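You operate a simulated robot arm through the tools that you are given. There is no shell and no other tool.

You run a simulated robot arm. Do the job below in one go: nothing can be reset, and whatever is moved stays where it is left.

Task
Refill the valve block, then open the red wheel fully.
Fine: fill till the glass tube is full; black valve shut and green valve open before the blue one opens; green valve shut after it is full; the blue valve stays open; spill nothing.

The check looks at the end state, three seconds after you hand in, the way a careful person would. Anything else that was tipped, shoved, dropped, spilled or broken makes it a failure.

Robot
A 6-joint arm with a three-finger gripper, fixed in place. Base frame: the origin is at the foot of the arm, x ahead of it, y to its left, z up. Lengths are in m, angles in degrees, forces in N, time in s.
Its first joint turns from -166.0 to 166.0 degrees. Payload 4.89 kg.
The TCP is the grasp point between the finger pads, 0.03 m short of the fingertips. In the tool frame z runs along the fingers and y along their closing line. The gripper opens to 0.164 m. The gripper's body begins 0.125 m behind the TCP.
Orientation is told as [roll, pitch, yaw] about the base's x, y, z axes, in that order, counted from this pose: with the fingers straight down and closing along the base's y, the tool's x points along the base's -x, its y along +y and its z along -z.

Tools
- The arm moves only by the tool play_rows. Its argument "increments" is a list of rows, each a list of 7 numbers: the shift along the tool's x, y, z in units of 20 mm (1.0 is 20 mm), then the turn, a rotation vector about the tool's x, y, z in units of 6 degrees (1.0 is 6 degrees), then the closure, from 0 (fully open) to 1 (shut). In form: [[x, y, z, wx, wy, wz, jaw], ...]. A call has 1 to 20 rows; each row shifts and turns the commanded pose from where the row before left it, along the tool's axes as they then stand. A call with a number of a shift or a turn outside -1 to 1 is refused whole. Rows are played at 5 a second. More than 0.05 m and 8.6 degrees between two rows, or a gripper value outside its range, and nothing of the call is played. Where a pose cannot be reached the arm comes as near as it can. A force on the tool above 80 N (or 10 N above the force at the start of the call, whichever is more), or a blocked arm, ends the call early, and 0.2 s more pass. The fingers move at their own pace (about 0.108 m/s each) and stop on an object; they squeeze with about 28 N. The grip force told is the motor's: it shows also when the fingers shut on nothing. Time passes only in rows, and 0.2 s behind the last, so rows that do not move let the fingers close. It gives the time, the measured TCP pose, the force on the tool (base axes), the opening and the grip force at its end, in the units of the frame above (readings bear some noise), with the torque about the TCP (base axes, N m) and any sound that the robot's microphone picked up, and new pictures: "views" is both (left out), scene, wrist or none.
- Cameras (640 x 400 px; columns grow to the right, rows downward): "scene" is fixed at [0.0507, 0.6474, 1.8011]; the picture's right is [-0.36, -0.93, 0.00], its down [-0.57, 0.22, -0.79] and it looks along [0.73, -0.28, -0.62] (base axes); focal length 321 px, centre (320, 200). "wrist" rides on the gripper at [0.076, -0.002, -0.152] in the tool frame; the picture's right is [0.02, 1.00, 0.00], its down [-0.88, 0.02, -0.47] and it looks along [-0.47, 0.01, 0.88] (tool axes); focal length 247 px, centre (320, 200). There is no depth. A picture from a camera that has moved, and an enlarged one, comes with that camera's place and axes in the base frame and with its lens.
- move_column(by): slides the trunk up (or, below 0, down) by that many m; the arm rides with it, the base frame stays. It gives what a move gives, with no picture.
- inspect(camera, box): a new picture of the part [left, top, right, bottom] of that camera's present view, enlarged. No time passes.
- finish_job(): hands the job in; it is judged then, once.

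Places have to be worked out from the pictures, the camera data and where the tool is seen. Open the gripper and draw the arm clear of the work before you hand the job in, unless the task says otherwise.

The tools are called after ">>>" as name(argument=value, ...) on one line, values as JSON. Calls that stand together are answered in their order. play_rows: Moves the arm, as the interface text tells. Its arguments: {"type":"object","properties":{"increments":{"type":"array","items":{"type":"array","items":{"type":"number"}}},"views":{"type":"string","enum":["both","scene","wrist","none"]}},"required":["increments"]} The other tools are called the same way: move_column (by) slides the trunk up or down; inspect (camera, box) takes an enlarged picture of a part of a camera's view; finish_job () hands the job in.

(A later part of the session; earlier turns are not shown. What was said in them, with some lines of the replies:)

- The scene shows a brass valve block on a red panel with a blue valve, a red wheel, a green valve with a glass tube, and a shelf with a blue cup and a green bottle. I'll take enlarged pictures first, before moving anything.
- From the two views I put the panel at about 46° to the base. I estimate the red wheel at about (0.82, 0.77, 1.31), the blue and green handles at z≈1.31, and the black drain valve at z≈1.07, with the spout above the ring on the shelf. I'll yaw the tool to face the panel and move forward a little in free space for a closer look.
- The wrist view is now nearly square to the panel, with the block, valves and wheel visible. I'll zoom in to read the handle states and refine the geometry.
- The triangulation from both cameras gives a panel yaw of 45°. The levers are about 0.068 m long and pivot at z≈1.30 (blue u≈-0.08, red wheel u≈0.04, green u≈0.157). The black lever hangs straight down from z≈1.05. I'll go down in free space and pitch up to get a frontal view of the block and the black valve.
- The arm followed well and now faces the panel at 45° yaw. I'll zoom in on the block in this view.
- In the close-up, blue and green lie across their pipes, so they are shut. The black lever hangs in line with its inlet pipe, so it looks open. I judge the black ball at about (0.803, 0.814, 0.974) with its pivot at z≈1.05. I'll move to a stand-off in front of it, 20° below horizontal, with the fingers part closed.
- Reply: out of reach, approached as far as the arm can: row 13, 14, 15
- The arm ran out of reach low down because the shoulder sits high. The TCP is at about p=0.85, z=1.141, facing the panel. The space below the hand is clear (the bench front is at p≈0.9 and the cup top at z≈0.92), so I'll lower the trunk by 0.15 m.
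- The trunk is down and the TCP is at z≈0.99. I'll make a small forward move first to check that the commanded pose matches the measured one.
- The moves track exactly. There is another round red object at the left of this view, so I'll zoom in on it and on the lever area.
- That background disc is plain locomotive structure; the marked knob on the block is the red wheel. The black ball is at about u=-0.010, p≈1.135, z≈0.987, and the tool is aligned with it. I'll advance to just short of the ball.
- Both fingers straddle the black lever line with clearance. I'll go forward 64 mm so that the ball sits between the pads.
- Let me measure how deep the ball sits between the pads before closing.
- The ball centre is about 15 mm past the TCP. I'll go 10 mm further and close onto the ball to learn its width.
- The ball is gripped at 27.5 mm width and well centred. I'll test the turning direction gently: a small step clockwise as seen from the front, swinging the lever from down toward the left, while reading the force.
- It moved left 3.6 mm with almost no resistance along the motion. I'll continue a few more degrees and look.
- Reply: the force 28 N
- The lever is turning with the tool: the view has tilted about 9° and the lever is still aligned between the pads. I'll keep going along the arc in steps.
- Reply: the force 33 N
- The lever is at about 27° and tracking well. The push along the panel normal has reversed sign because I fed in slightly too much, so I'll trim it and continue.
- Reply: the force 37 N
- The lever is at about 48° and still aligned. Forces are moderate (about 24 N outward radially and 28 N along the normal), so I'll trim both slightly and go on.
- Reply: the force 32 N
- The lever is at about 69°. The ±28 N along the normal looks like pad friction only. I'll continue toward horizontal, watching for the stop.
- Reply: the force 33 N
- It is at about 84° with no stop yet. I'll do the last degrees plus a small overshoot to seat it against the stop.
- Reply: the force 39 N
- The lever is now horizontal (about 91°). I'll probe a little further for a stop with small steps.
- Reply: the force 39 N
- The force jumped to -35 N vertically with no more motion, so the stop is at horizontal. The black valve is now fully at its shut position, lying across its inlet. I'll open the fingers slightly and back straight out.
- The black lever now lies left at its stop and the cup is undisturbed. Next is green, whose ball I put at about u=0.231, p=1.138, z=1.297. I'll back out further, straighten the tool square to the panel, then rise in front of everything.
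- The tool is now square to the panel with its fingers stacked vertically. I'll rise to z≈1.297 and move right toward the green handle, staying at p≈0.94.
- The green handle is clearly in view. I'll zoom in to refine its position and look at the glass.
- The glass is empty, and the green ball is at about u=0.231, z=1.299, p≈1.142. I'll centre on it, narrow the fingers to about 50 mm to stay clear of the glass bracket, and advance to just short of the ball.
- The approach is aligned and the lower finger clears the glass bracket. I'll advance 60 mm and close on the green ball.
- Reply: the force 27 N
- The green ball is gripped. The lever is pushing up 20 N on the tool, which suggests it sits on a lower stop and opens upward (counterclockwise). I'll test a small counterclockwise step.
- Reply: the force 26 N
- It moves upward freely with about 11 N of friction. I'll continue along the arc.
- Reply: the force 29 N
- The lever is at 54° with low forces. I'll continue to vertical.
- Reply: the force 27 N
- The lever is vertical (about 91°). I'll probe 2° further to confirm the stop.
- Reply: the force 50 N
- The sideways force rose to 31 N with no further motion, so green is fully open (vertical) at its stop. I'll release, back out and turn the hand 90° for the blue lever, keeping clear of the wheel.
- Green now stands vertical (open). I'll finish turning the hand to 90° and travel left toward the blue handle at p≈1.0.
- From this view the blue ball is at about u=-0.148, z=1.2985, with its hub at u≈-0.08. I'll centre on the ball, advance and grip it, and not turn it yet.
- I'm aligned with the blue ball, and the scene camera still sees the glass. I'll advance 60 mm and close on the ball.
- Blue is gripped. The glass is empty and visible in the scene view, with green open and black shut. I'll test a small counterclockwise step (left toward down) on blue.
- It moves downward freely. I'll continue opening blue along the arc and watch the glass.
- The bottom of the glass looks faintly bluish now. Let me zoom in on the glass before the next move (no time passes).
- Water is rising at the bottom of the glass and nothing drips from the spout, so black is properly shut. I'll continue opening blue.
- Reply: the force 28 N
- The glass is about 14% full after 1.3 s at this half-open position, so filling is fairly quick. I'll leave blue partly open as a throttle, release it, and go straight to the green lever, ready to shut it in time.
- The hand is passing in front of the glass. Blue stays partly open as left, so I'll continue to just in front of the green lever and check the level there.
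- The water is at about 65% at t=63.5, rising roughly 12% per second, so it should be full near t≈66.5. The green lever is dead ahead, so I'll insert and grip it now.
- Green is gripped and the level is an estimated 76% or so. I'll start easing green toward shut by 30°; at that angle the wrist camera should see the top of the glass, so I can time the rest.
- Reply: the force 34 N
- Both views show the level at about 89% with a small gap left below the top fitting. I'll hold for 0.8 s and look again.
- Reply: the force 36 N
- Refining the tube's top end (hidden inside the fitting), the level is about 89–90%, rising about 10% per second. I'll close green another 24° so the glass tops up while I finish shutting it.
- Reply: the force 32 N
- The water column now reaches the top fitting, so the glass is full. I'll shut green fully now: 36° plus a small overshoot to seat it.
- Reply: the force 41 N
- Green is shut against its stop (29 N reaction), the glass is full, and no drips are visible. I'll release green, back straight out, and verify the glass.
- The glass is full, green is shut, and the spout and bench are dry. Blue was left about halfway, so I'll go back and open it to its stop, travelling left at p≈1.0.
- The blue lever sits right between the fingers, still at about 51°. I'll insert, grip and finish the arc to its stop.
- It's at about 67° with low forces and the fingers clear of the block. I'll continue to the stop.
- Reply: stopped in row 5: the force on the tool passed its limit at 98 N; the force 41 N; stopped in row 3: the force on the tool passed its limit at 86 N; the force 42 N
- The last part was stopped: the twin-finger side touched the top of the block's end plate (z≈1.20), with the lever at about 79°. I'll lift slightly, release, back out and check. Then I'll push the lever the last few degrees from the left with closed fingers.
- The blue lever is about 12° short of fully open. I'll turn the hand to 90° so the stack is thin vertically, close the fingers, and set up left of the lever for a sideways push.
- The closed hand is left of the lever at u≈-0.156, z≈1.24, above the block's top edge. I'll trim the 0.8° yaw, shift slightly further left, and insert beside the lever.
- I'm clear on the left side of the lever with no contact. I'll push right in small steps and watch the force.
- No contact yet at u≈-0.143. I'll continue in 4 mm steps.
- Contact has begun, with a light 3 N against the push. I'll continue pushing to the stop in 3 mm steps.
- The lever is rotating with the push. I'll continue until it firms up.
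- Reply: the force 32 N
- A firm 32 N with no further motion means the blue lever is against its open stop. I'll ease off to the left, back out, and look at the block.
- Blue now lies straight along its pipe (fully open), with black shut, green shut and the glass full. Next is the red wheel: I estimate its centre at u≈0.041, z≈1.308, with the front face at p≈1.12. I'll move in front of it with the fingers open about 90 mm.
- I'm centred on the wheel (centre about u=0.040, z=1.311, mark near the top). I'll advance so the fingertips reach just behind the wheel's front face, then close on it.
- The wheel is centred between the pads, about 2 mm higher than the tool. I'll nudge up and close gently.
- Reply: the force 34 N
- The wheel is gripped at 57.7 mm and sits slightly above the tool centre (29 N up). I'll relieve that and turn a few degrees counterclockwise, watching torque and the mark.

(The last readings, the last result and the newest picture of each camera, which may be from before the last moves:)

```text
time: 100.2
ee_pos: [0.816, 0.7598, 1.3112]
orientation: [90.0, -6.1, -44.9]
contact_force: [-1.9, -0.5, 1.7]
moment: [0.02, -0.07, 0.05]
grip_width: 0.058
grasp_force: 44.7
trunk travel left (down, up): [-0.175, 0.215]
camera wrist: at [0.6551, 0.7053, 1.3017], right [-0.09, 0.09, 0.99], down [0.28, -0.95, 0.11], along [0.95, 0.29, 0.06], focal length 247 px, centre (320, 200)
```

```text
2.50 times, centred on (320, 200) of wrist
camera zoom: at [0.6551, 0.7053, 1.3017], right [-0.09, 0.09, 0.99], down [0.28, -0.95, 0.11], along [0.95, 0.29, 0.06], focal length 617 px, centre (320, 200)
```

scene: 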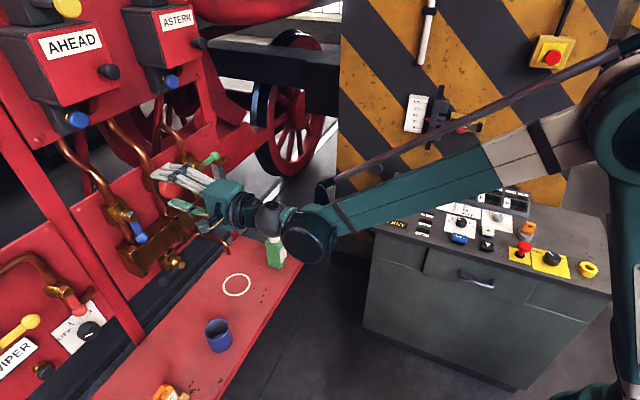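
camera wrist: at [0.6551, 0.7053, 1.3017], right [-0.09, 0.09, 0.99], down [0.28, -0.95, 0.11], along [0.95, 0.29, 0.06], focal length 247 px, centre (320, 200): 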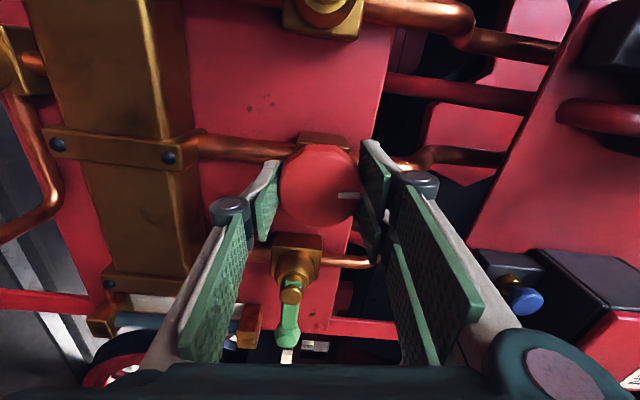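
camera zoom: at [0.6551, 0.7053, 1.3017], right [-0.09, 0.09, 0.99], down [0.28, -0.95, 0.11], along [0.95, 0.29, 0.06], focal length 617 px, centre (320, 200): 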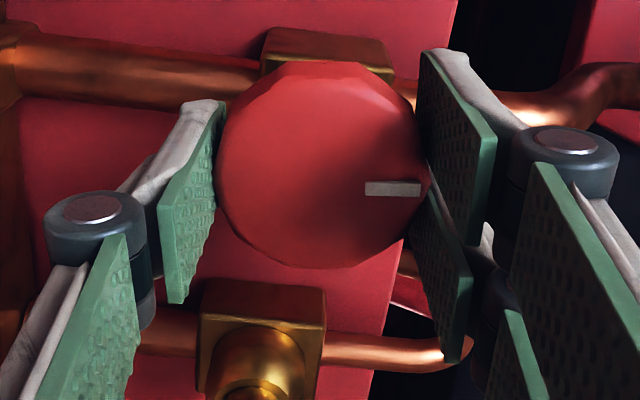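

The wheel turns with the hand at almost no force. I'll continue counterclockwise.

>>> play_rows(increments=[[0, 0, 0, 0, 0, -1, 0.8], [0, 0, 0, 0, 0, -1, 0.8], [0, 0, 0, 0, 0, -1, 0.8], [0, 0, 0, 0, 0, -1, 0.8], [0, 0, 0, 0, 0, -1, 0.8], [0, 0, 0, 0, 0, -1, 0.8], [0, 0, 0, 0, 0, -1, 0.8], [0, 0, 0, 0, 0, -1, 0.8], [0, 0, 0, 0, 0, -1, 0.8], [0, 0, 0, 0, 0, -1, 0.8]], views="wrist")

>>> play_rows(increments=[[0, 0, 0, 0, 0, -1, 0.8], [0, 0, 0, 0, 0, -1, 0.8], [0, 0, 0, 0, 0, -1, 0.8], [0, 0, 0, 0, 0, -1, 0.8], [0, 0, 0, 0, 0, -1, 0.8]], views="wrist")

```text
time: 102.4
ee_pos: [0.8171, 0.7594, 1.3129]
orientation: [90.0, -66.2, -45.1]
contact_force: [-17.3, -15.0, -21.9]
moment: [-0.24, 0.21, 0.15]
grip_width: 0.0579
grasp_force: 45.4
trunk travel left (down, up): [-0.175, 0.215]
camera wrist: at [0.6882, 0.6725, 1.2412], right [-0.65, 0.65, 0.38], down [-0.1, -0.57, 0.81], along [0.75, 0.49, 0.44], focal length 247 px, centre (320, 200)
```

wrist: 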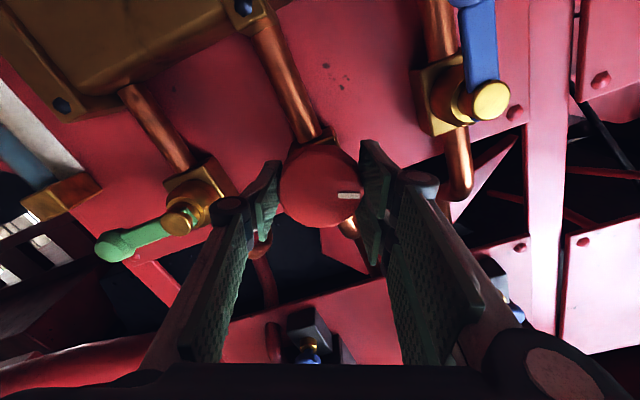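

```text
time: 103.6
ee_pos: [0.8176, 0.7598, 1.312]
orientation: [-90.5, -83.8, 135.5]
contact_force: [-7.6, -14.3, -8.5]
moment: [-0.14, 0.15, -0.1]
grip_width: 0.0579
grasp_force: 44.7
trunk travel left (down, up): [-0.175, 0.215]
camera wrist: at [0.7159, 0.6449, 1.2362], right [-0.7, 0.7, -0.13], down [-0.42, -0.25, 0.87], along [0.58, 0.67, 0.47], focal length 247 px, centre (320, 200)
```

wrist: 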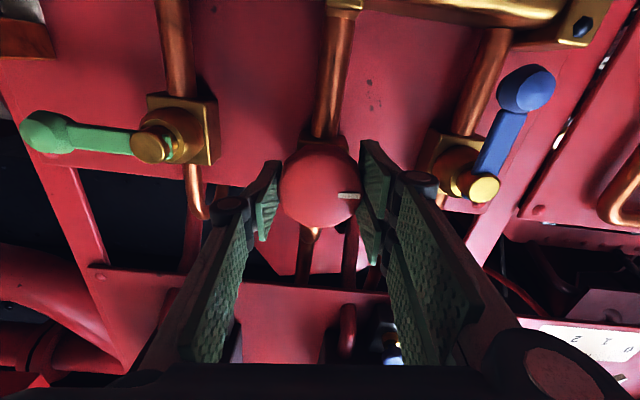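

The wheel has turned about 96° counterclockwise with no stop yet, and no arm limit either. I'll continue.

>>> play_rows(increments=[[0, 0, 0, 0, 0, -1, 0.8], [0, 0, 0, 0, 0, -1, 0.8], [0, 0, 0, 0, 0, -1, 0.8], [0, 0, 0, 0, 0, -1, 0.8], [0, 0, 0, 0, 0, -1, 0.8], [0, 0, 0, 0, 0, -1, 0.8], [0, 0, 0, 0, 0, -1, 0.8], [0, 0, 0, 0, 0, -1, 0.8], [0, 0, 0, 0, 0, -1, 0.8], [0, 0, 0, 0, 0, -1, 0.8]], views="wrist")

```text
time: 105.8
ee_pos: [0.8169, 0.76, 1.313]
orientation: [-90.3, -23.9, 135.0]
contact_force: [9.2, 1.3, 14.5]
moment: [0.93, 0.64, 0.1]
grip_width: 0.0581
grasp_force: 44.9
trunk travel left (down, up): [-0.175, 0.215]
camera wrist: at [0.7585, 0.6018, 1.2823], right [-0.27, 0.27, -0.92], down [-0.91, 0.24, 0.34], along [0.31, 0.93, 0.18], focal length 247 px, centre (320, 200)
```

wrist: 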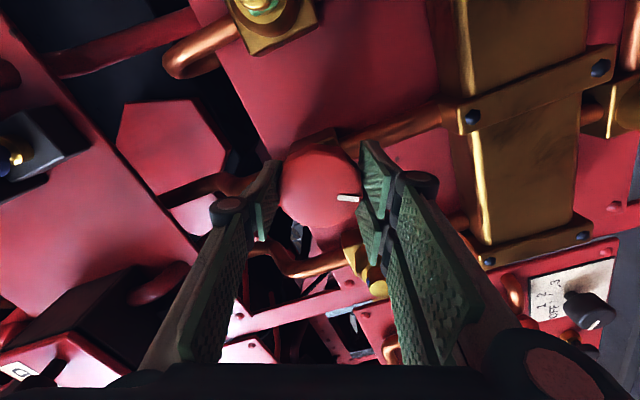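

The torque has risen to about 1.1 N·m and the mark tilts slightly relative to the tool, so this may be the stop. I'll zoom in to check.

>>> inspect(camera="wrist", box=[220, 120, 420, 280])

>>> inspect(camera="scene", box=[130, 130, 270, 230])

```text
2.50 times, centred on (320, 200) of wrist
camera zoom: at [0.7585, 0.6018, 1.2823], right [-0.27, 0.27, -0.92], down [-0.91, 0.24, 0.34], along [0.31, 0.93, 0.18], focal length 617 px, centre (320, 200)
```

zoom: 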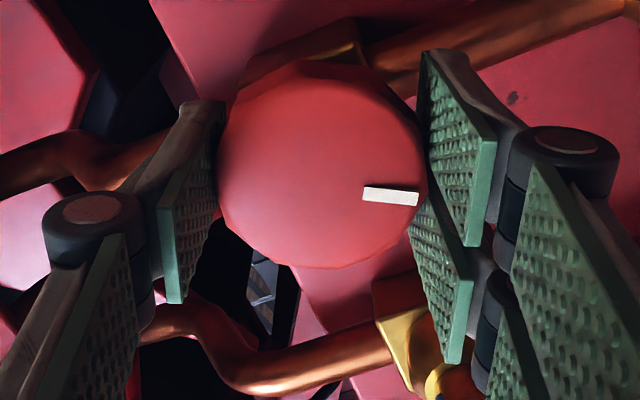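

```text
4.00 times, centred on (200, 180) of scene
camera zoom: at [0.0507, 0.6474, 1.8011], right [-0.36, -0.93, 0.0], down [-0.57, 0.22, -0.79], along [0.73, -0.28, -0.62], focal length 1285 px, centre (800, 280)
```

zoom: 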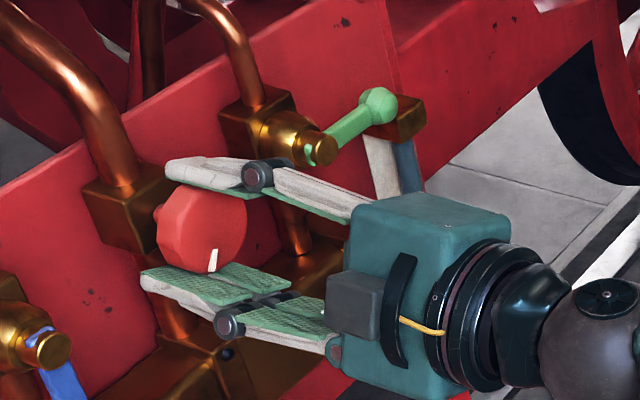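

The mark lags about 8°, so the wheel stopped turning near 150° counterclockwise. To tell a real stop from a grip slip, I'll turn another 6° and compare.

>>> play_rows(increments=[[0, 0, 0, 0, 0, -0.5, 0.85], [0, 0, 0, 0, 0, -0.5, 0.85]], views="wrist")

>>> inspect(camera="wrist", box=[220, 120, 420, 280])

```text
time: 106.4
ee_pos: [0.8159, 0.7587, 1.3122]
orientation: [-90.2, -17.8, 135.0]
contact_force: [12.4, -6.9, 13.2]
moment: [0.93, 0.77, -0.15]
grip_width: 0.0579
grasp_force: 45.1
trunk travel left (down, up): [-0.175, 0.215]
camera wrist: at [0.7608, 0.599, 1.2894], right [-0.2, 0.2, -0.96], down [-0.93, 0.26, 0.25], along [0.3, 0.94, 0.14], focal length 247 px, centre (320, 200)
```

wrist: 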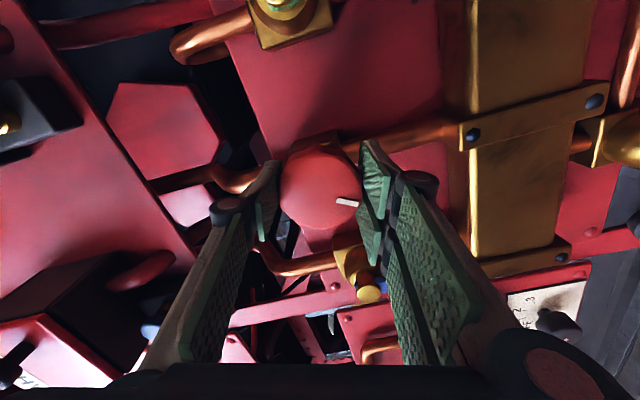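

```text
2.50 times, centred on (320, 200) of wrist
camera zoom: at [0.7608, 0.599, 1.2894], right [-0.2, 0.2, -0.96], down [-0.93, 0.26, 0.25], along [0.3, 0.94, 0.14], focal length 617 px, centre (320, 200)
```

zoom: 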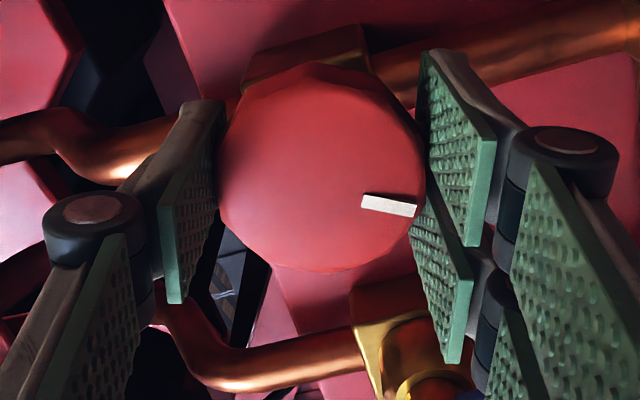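

The mark's lag grew by exactly the extra 6°, so the wheel is holding still against something. To be sure, I'll release, turn the hand back, regrip and try again.

>>> play_rows(increments=[[0, 0, 0, 0, 0, 0, 0.55], [0, 0, 0, 0, 0, 0, 0.48], [0, 0, 0, 0, 0, 1, 0.48], [0, 0, 0, 0, 0, 1, 0.48], [0, 0, 0, 0, 0, 1, 0.48], [0, 0, 0, 0, 0, 1, 0.48], [0, 0, 0, 0, 0, 1, 0.48], [0, 0, 0, 0, 0, 1, 0.48], [0, 0, 0, 0, 0, 1, 0.48], [0, 0, 0, 0, 0, 1, 0.48], [0, 0, 0, 0, 0, 1, 0.48], [0, 0, 0, 0, 0, 1, 0.48], [0, 0, 0, 0, 0, 0, 0.65], [0, 0, 0, 0, 0, 0, 0.8], [0, 0, 0, 0, 0, 0, 0.8]], views="wrist")

>>> inspect(camera="wrist", box=[220, 120, 420, 280])

```text
time: 109.6
ee_pos: [0.8165, 0.76, 1.3117]
orientation: [-90.2, -77.9, 135.2]
contact_force: [0.8, -1.5, 0.2]
moment: [0.03, 0.01, 0.01]
grip_width: 0.0579
grasp_force: 45.4
trunk travel left (down, up): [-0.175, 0.215]
camera wrist: at [0.7214, 0.6396, 1.2374], right [-0.69, 0.69, -0.23], down [-0.48, -0.19, 0.86], along [0.55, 0.7, 0.46], focal length 247 px, centre (320, 200)
```

wrist: 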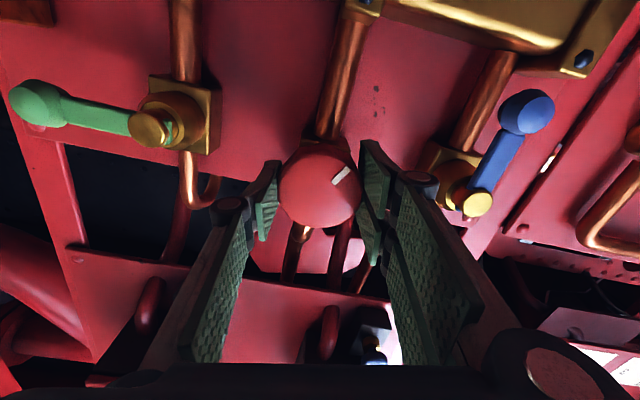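

```text
2.50 times, centred on (320, 200) of wrist
camera zoom: at [0.7214, 0.6396, 1.2374], right [-0.69, 0.69, -0.23], down [-0.48, -0.19, 0.86], along [0.55, 0.7, 0.46], focal length 617 px, centre (320, 200)
```

zoom: 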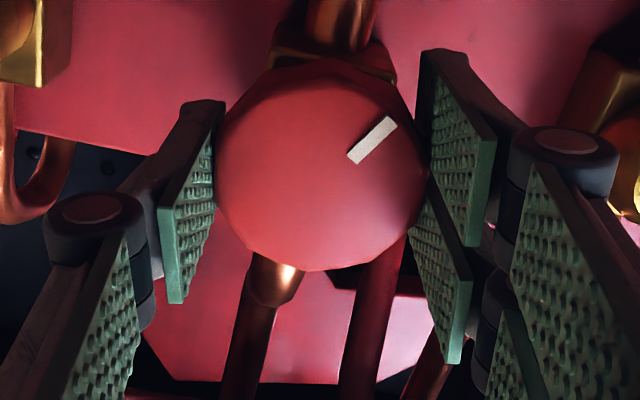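

I've regripped at zero load and the wheel hasn't moved. Now I'll turn counterclockwise again to test the stop.

>>> play_rows(increments=[[0, 0, 0, 0, 0, -0.5, 0.85], [0, 0, 0, 0, 0, -0.5, 0.85], [0, 0, 0, 0, 0, -0.5, 0.85], [0, 0, 0, 0, 0, -0.5, 0.85]], views="wrist")

>>> inspect(camera="wrist", box=[220, 120, 420, 280])

```text
time: 110.6
ee_pos: [0.8166, 0.76, 1.3119]
orientation: [-90.1, -65.9, 135.2]
contact_force: [4.2, -3.9, 1.1]
moment: [0.76, 0.82, -0.05]
grip_width: 0.0578
grasp_force: 45.0
trunk travel left (down, up): [-0.175, 0.215]
camera wrist: at [0.7322, 0.6288, 1.2426], right [-0.64, 0.64, -0.43], down [-0.6, -0.07, 0.8], along [0.48, 0.77, 0.43], focal length 247 px, centre (320, 200)
```

wrist: 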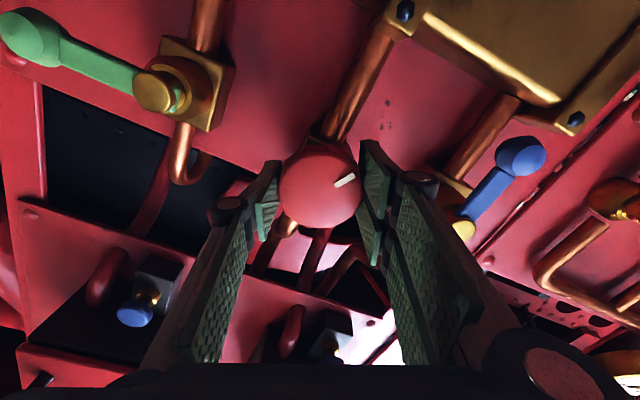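

```text
2.50 times, centred on (320, 200) of wrist
camera zoom: at [0.7322, 0.6288, 1.2426], right [-0.64, 0.64, -0.43], down [-0.6, -0.07, 0.8], along [0.48, 0.77, 0.43], focal length 617 px, centre (320, 200)
```

zoom: 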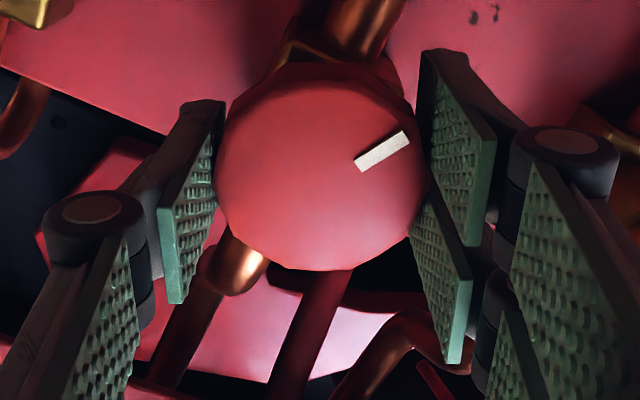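

The wheel again holds still at about 1.1 N·m (the pads slip), after turning freely for roughly 148°. So it is against its counterclockwise open stop. I'll release it, back straight out, and check everything.

>>> play_rows(increments=[[0, 0, 0, 0, 0, 0, 0.6], [0, 0, 0, 0, 0, 0, 0.45], [0, 0, 0, 0, 0, 0, 0.45], [0, 0, -1, 0, 0, 0, 0.45], [0, 0, -1, 0, 0, 0, 0.45], [0, 0, -1, 0, 0, 0, 0.45], [0, 0, -1, 0, 0, 0, 0.45], [0, 0, -1, 0, 0, 0, 0.45], [0, 0, -1, 0, 0, 0, 0.45], [0, 0, -1, 0, 0, 0, 0.45], [0, 0, -1, 0, 0, 0, 0.45], [0, 0, -1, 0, 0, 0, 0.45], [0, 0, -1, 0, 0, 0, 0.45], [0, 0, -1, 0, 0, 0, 0.45], [0, 0, -1, 0, 0, 0, 0.45]], views="both")

>>> inspect(camera="scene", box=[80, 130, 260, 290])

>>> inspect(camera="scene", box=[200, 145, 240, 215])

```text
time: 113.8
ee_pos: [0.6478, 0.5917, 1.3102]
orientation: [-90.1, -65.9, 135.1]
contact_force: [0.9, 0.8, -1.2]
moment: [-0.01, -0.03, 0.0]
grip_width: 0.0903
grasp_force: 0.0
trunk travel left (down, up): [-0.175, 0.215]
camera wrist: at [0.5629, 0.4602, 1.241], right [-0.64, 0.64, -0.43], down [-0.6, -0.07, 0.8], along [0.48, 0.77, 0.43], focal length 247 px, centre (320, 200)
```

scene: 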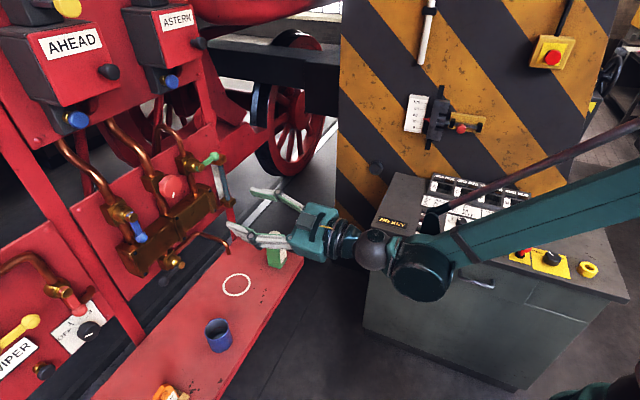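
wrist: 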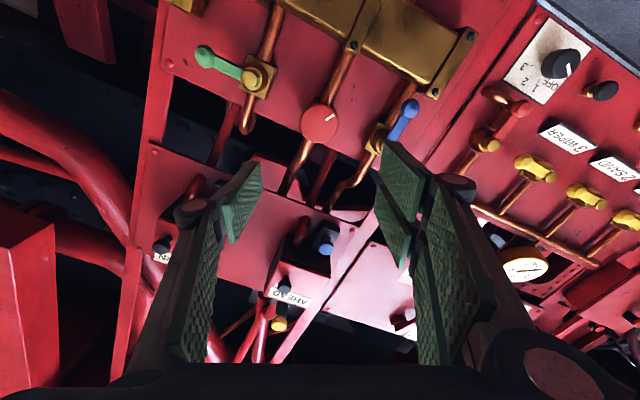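

```text
2.50 times, centred on (170, 210) of scene
camera zoom: at [0.0507, 0.6474, 1.8011], right [-0.36, -0.93, 0.0], down [-0.57, 0.22, -0.79], along [0.73, -0.28, -0.62], focal length 803 px, centre (695, 175)
```

zoom: 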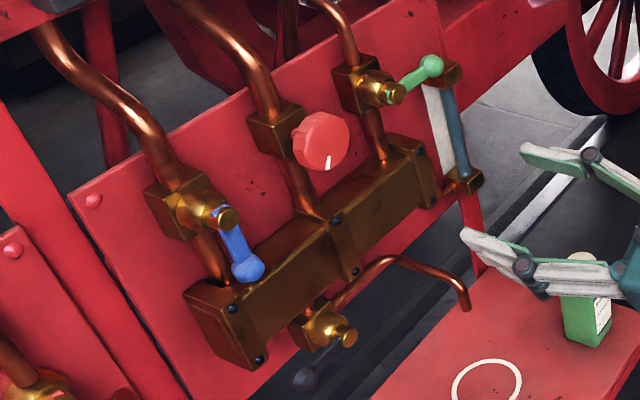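

```text
5.71 times, centred on (220, 180) of scene
camera zoom: at [0.0507, 0.6474, 1.8011], right [-0.36, -0.93, 0.0], down [-0.57, 0.22, -0.79], along [0.73, -0.28, -0.62], focal length 1836 px, centre (891, 314)
```

zoom: 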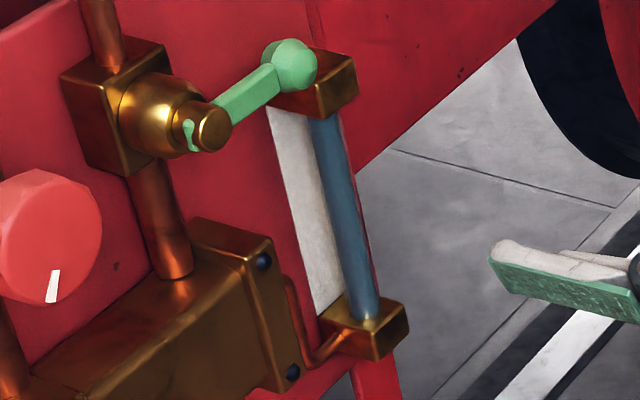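

The wheel mark has gone from the top to about 147° counterclockwise. Blue is open, green is shut, and the bench is dry. I'll turn the hand for a closer wrist view of the top of the glass, to be sure it is completely full.

>>> play_rows(increments=[[0, 0, 0, 0, 0, 1, 0.5], [0, 0, 0, 0, 0, 1, 0.5], [0, 0, 0, 0, 0, 1, 0.5], [0, 0, 0, 0, 0, 1, 0.5], [0, 0, 0, 0, 0, 1, 0.5], [0, 0, 0, 0, 0, 1, 0.5], [0, 0, 0, 0, 0, 1, 0.5], [0, 0, 0, 0, 0, 1, 0.5], [0, 0, 0, 0, 0, 1, 0.5], [0, 0, 0, 0, 0, 1, 0.5], [0, 0, 0, 0, 0, 1, 0.5], [-0.839, -0.398, 0.5, 0, 0, 0, 0.5], [-0.839, -0.398, 0.5, 0, 0, 0, 0.5], [-0.839, -0.398, 0.5, 0, 0, 0, 0.5], [-0.839, -0.398, 0.5, 0, 0, 0, 0.5], [-0.839, -0.398, 0.5, 0, 0, 0, 0.5], [-0.839, -0.398, 0.5, 0, 0, 0, 0.5], [-0.839, -0.398, 0.5, 0, 0, 0, 0.5]], views="both")

>>> inspect(camera="wrist", box=[60, 40, 300, 220])

```text
time: 117.6
ee_pos: [0.7802, 0.5544, 1.3628]
orientation: [90.0, -48.1, -45.2]
contact_force: [-0.9, -0.5, 0.0]
moment: [-0.03, 0.01, -0.07]
grip_width: 0.0819
grasp_force: 0.0
trunk travel left (down, up): [-0.175, 0.215]
camera wrist: at [0.6378, 0.4829, 1.3035], right [-0.54, 0.54, 0.65], down [0.07, -0.74, 0.67], along [0.84, 0.4, 0.36], focal length 247 px, centre (320, 200)
```

scene: 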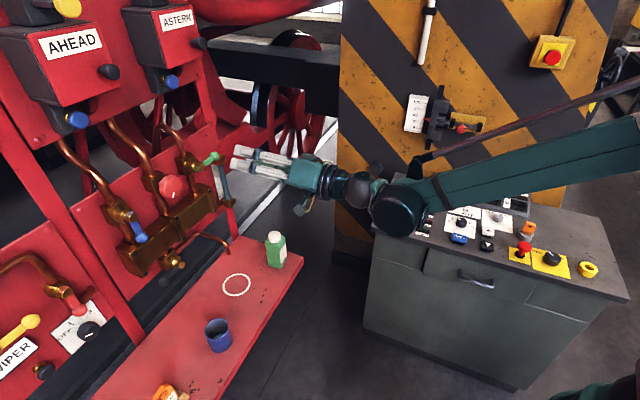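
wrist: 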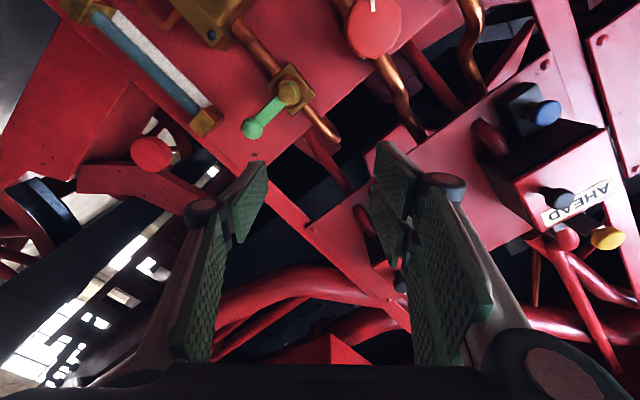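

```text
2.22 times, centred on (180, 130) of wrist
camera zoom: at [0.6378, 0.4829, 1.3035], right [-0.54, 0.54, 0.65], down [0.07, -0.74, 0.67], along [0.84, 0.4, 0.36], focal length 549 px, centre (631, 356)
```

zoom: 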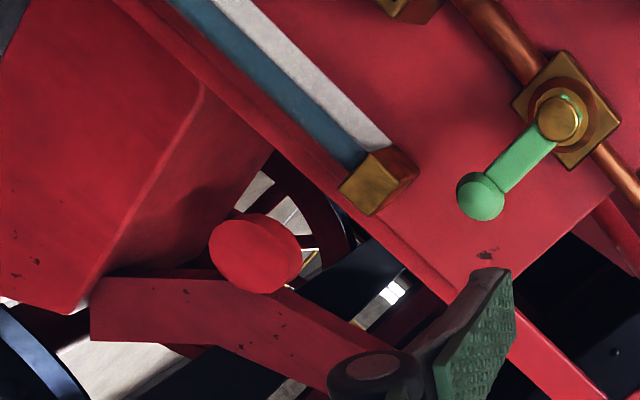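

The column appears full right up to the top fitting. I'll take one tighter zoom there and on the black lever.

>>> inspect(camera="wrist", box=[100, 0, 240, 140])

>>> inspect(camera="scene", box=[130, 225, 290, 345])

>>> inspect(camera="scene", box=[90, 180, 200, 290])

```text
2.86 times, centred on (170, 70) of wrist
camera zoom: at [0.6378, 0.4829, 1.3035], right [-0.54, 0.54, 0.65], down [0.07, -0.74, 0.67], along [0.84, 0.4, 0.36], focal length 706 px, centre (749, 571)
```

zoom: 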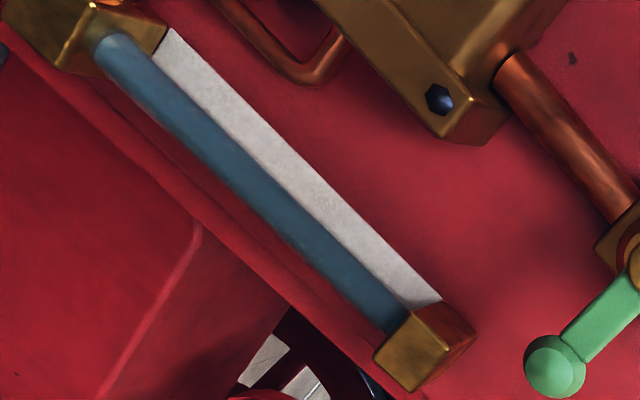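

```text
3.33 times, centred on (210, 285) of scene
camera zoom: at [0.0507, 0.6474, 1.8011], right [-0.36, -0.93, 0.0], down [-0.57, 0.22, -0.79], along [0.73, -0.28, -0.62], focal length 1071 px, centre (687, -83)
```

zoom: 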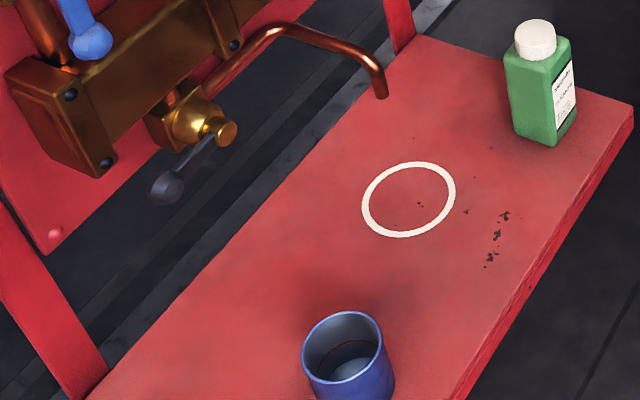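

```text
3.64 times, centred on (145, 235) of scene
camera zoom: at [0.0507, 0.6474, 1.8011], right [-0.36, -0.93, 0.0], down [-0.57, 0.22, -0.79], along [0.73, -0.28, -0.62], focal length 1168 px, centre (956, 73)
```

zoom: 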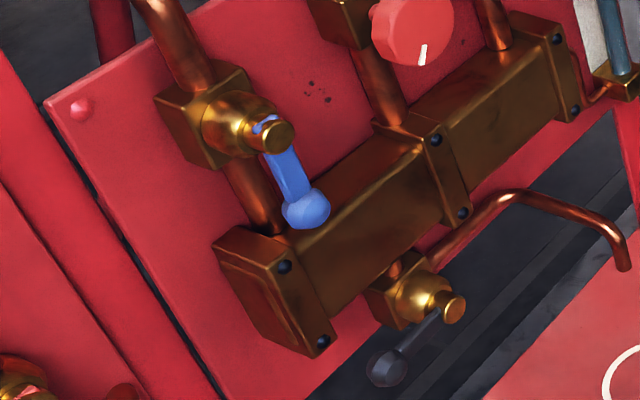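

Everything checks out: the glass is full, green and black are shut, blue and the wheel are fully open, the bench is dry, and the cup and bottle haven't moved. I'll open the gripper and draw the arm well clear of the panel.

>>> play_rows(increments=[[0, 0, -1, 0, 0, 0, 0.4], [0, 0, -1, 0, 0, 0, 0.2], [0, 0, -1, 0, 0, 0, 0], [0, 0, -1, 0, 0, 0, 0], [0, 0, -1, 0, 0, 0, 0], [0, 0, -1, 0, 0, 0, 0], [0, 0, -1, 0, 0, 0, 0], [0, 0, -1, 0, 0, 0, 0], [0, 0, -1, 0, 0, 0, 0], [0, 0, 0, 0, 0, 0, 0]], views="both")

>>> inspect(camera="scene", box=[80, 130, 320, 370])

```text
time: 119.8
ee_pos: [0.6534, 0.4272, 1.3617]
orientation: [90.2, -48.1, -45.1]
contact_force: [0.1, 0.1, 0.3]
moment: [-0.04, 0.04, -0.02]
grip_width: 0.164
grasp_force: 0.1
trunk travel left (down, up): [-0.175, 0.215]
camera wrist: at [0.5097, 0.3549, 1.3034], right [-0.54, 0.54, 0.65], down [0.07, -0.74, 0.67], along [0.84, 0.4, 0.36], focal length 247 px, centre (320, 200)
```

scene: 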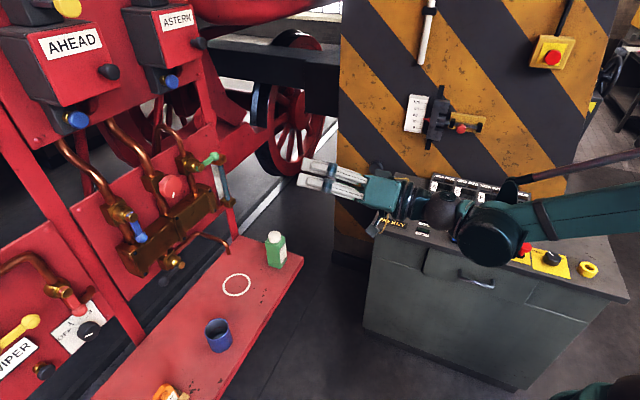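
wrist: 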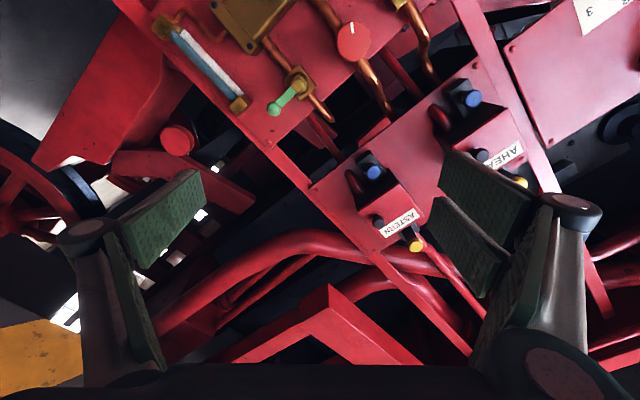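

```text
1.67 times, centred on (200, 250) of scene
camera zoom: at [0.0507, 0.6474, 1.8011], right [-0.36, -0.93, 0.0], down [-0.57, 0.22, -0.79], along [0.73, -0.28, -0.62], focal length 536 px, centre (520, 117)
```

zoom: 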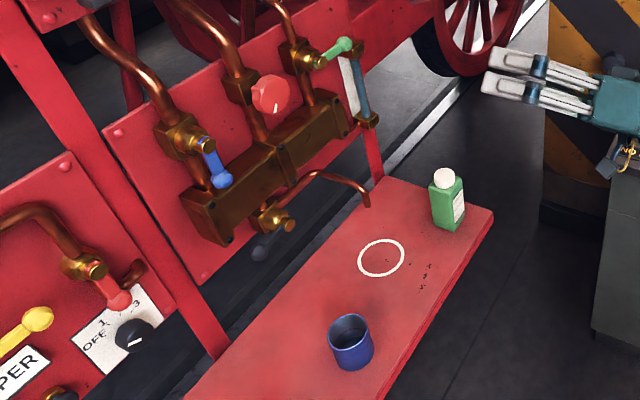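

The gripper is open, the arm is clear, and nothing on the bench has moved. The end state is glass full, black and green shut, blue and the red wheel fully open, so I'm handing in.

>>> finish_job()

```text
The job is handed in.
```

The valve block is refilled, the red wheel is open to its stop, and the job is handed in. I don't have the check's result.

| Item | End state |
|---|---|
| Glass tube | Full up to the top fitting |
| Black valve | Shut at its stop, before blue opened |
| Green valve | Opened before blue, then shut at its stop once the glass was full |
| Blue valve | Fully open at its stop |
| Red wheel | Turned about 147° counterclockwise until it would go no further; I regripped and tried again to confirm the stop |
| Bench | No water seen on the bench or at the spout; cup and bottle where they were |

- **Blue opened in two steps:** I left it about half open while the glass filled, because the level was rising quickly. I opened it the rest of the way after green was shut.
- **Finger contact on the block:** while finishing blue, the fingers pressed on top of the block's end plate. The force limit stopped the arm twice, at 98 N and 86 N. I saw no mark or shift afterwards.

The black lever hung in line with its inlet pipe at the start, so I took that as open and turned it 90°. Nothing came out of the spout when blue opened.
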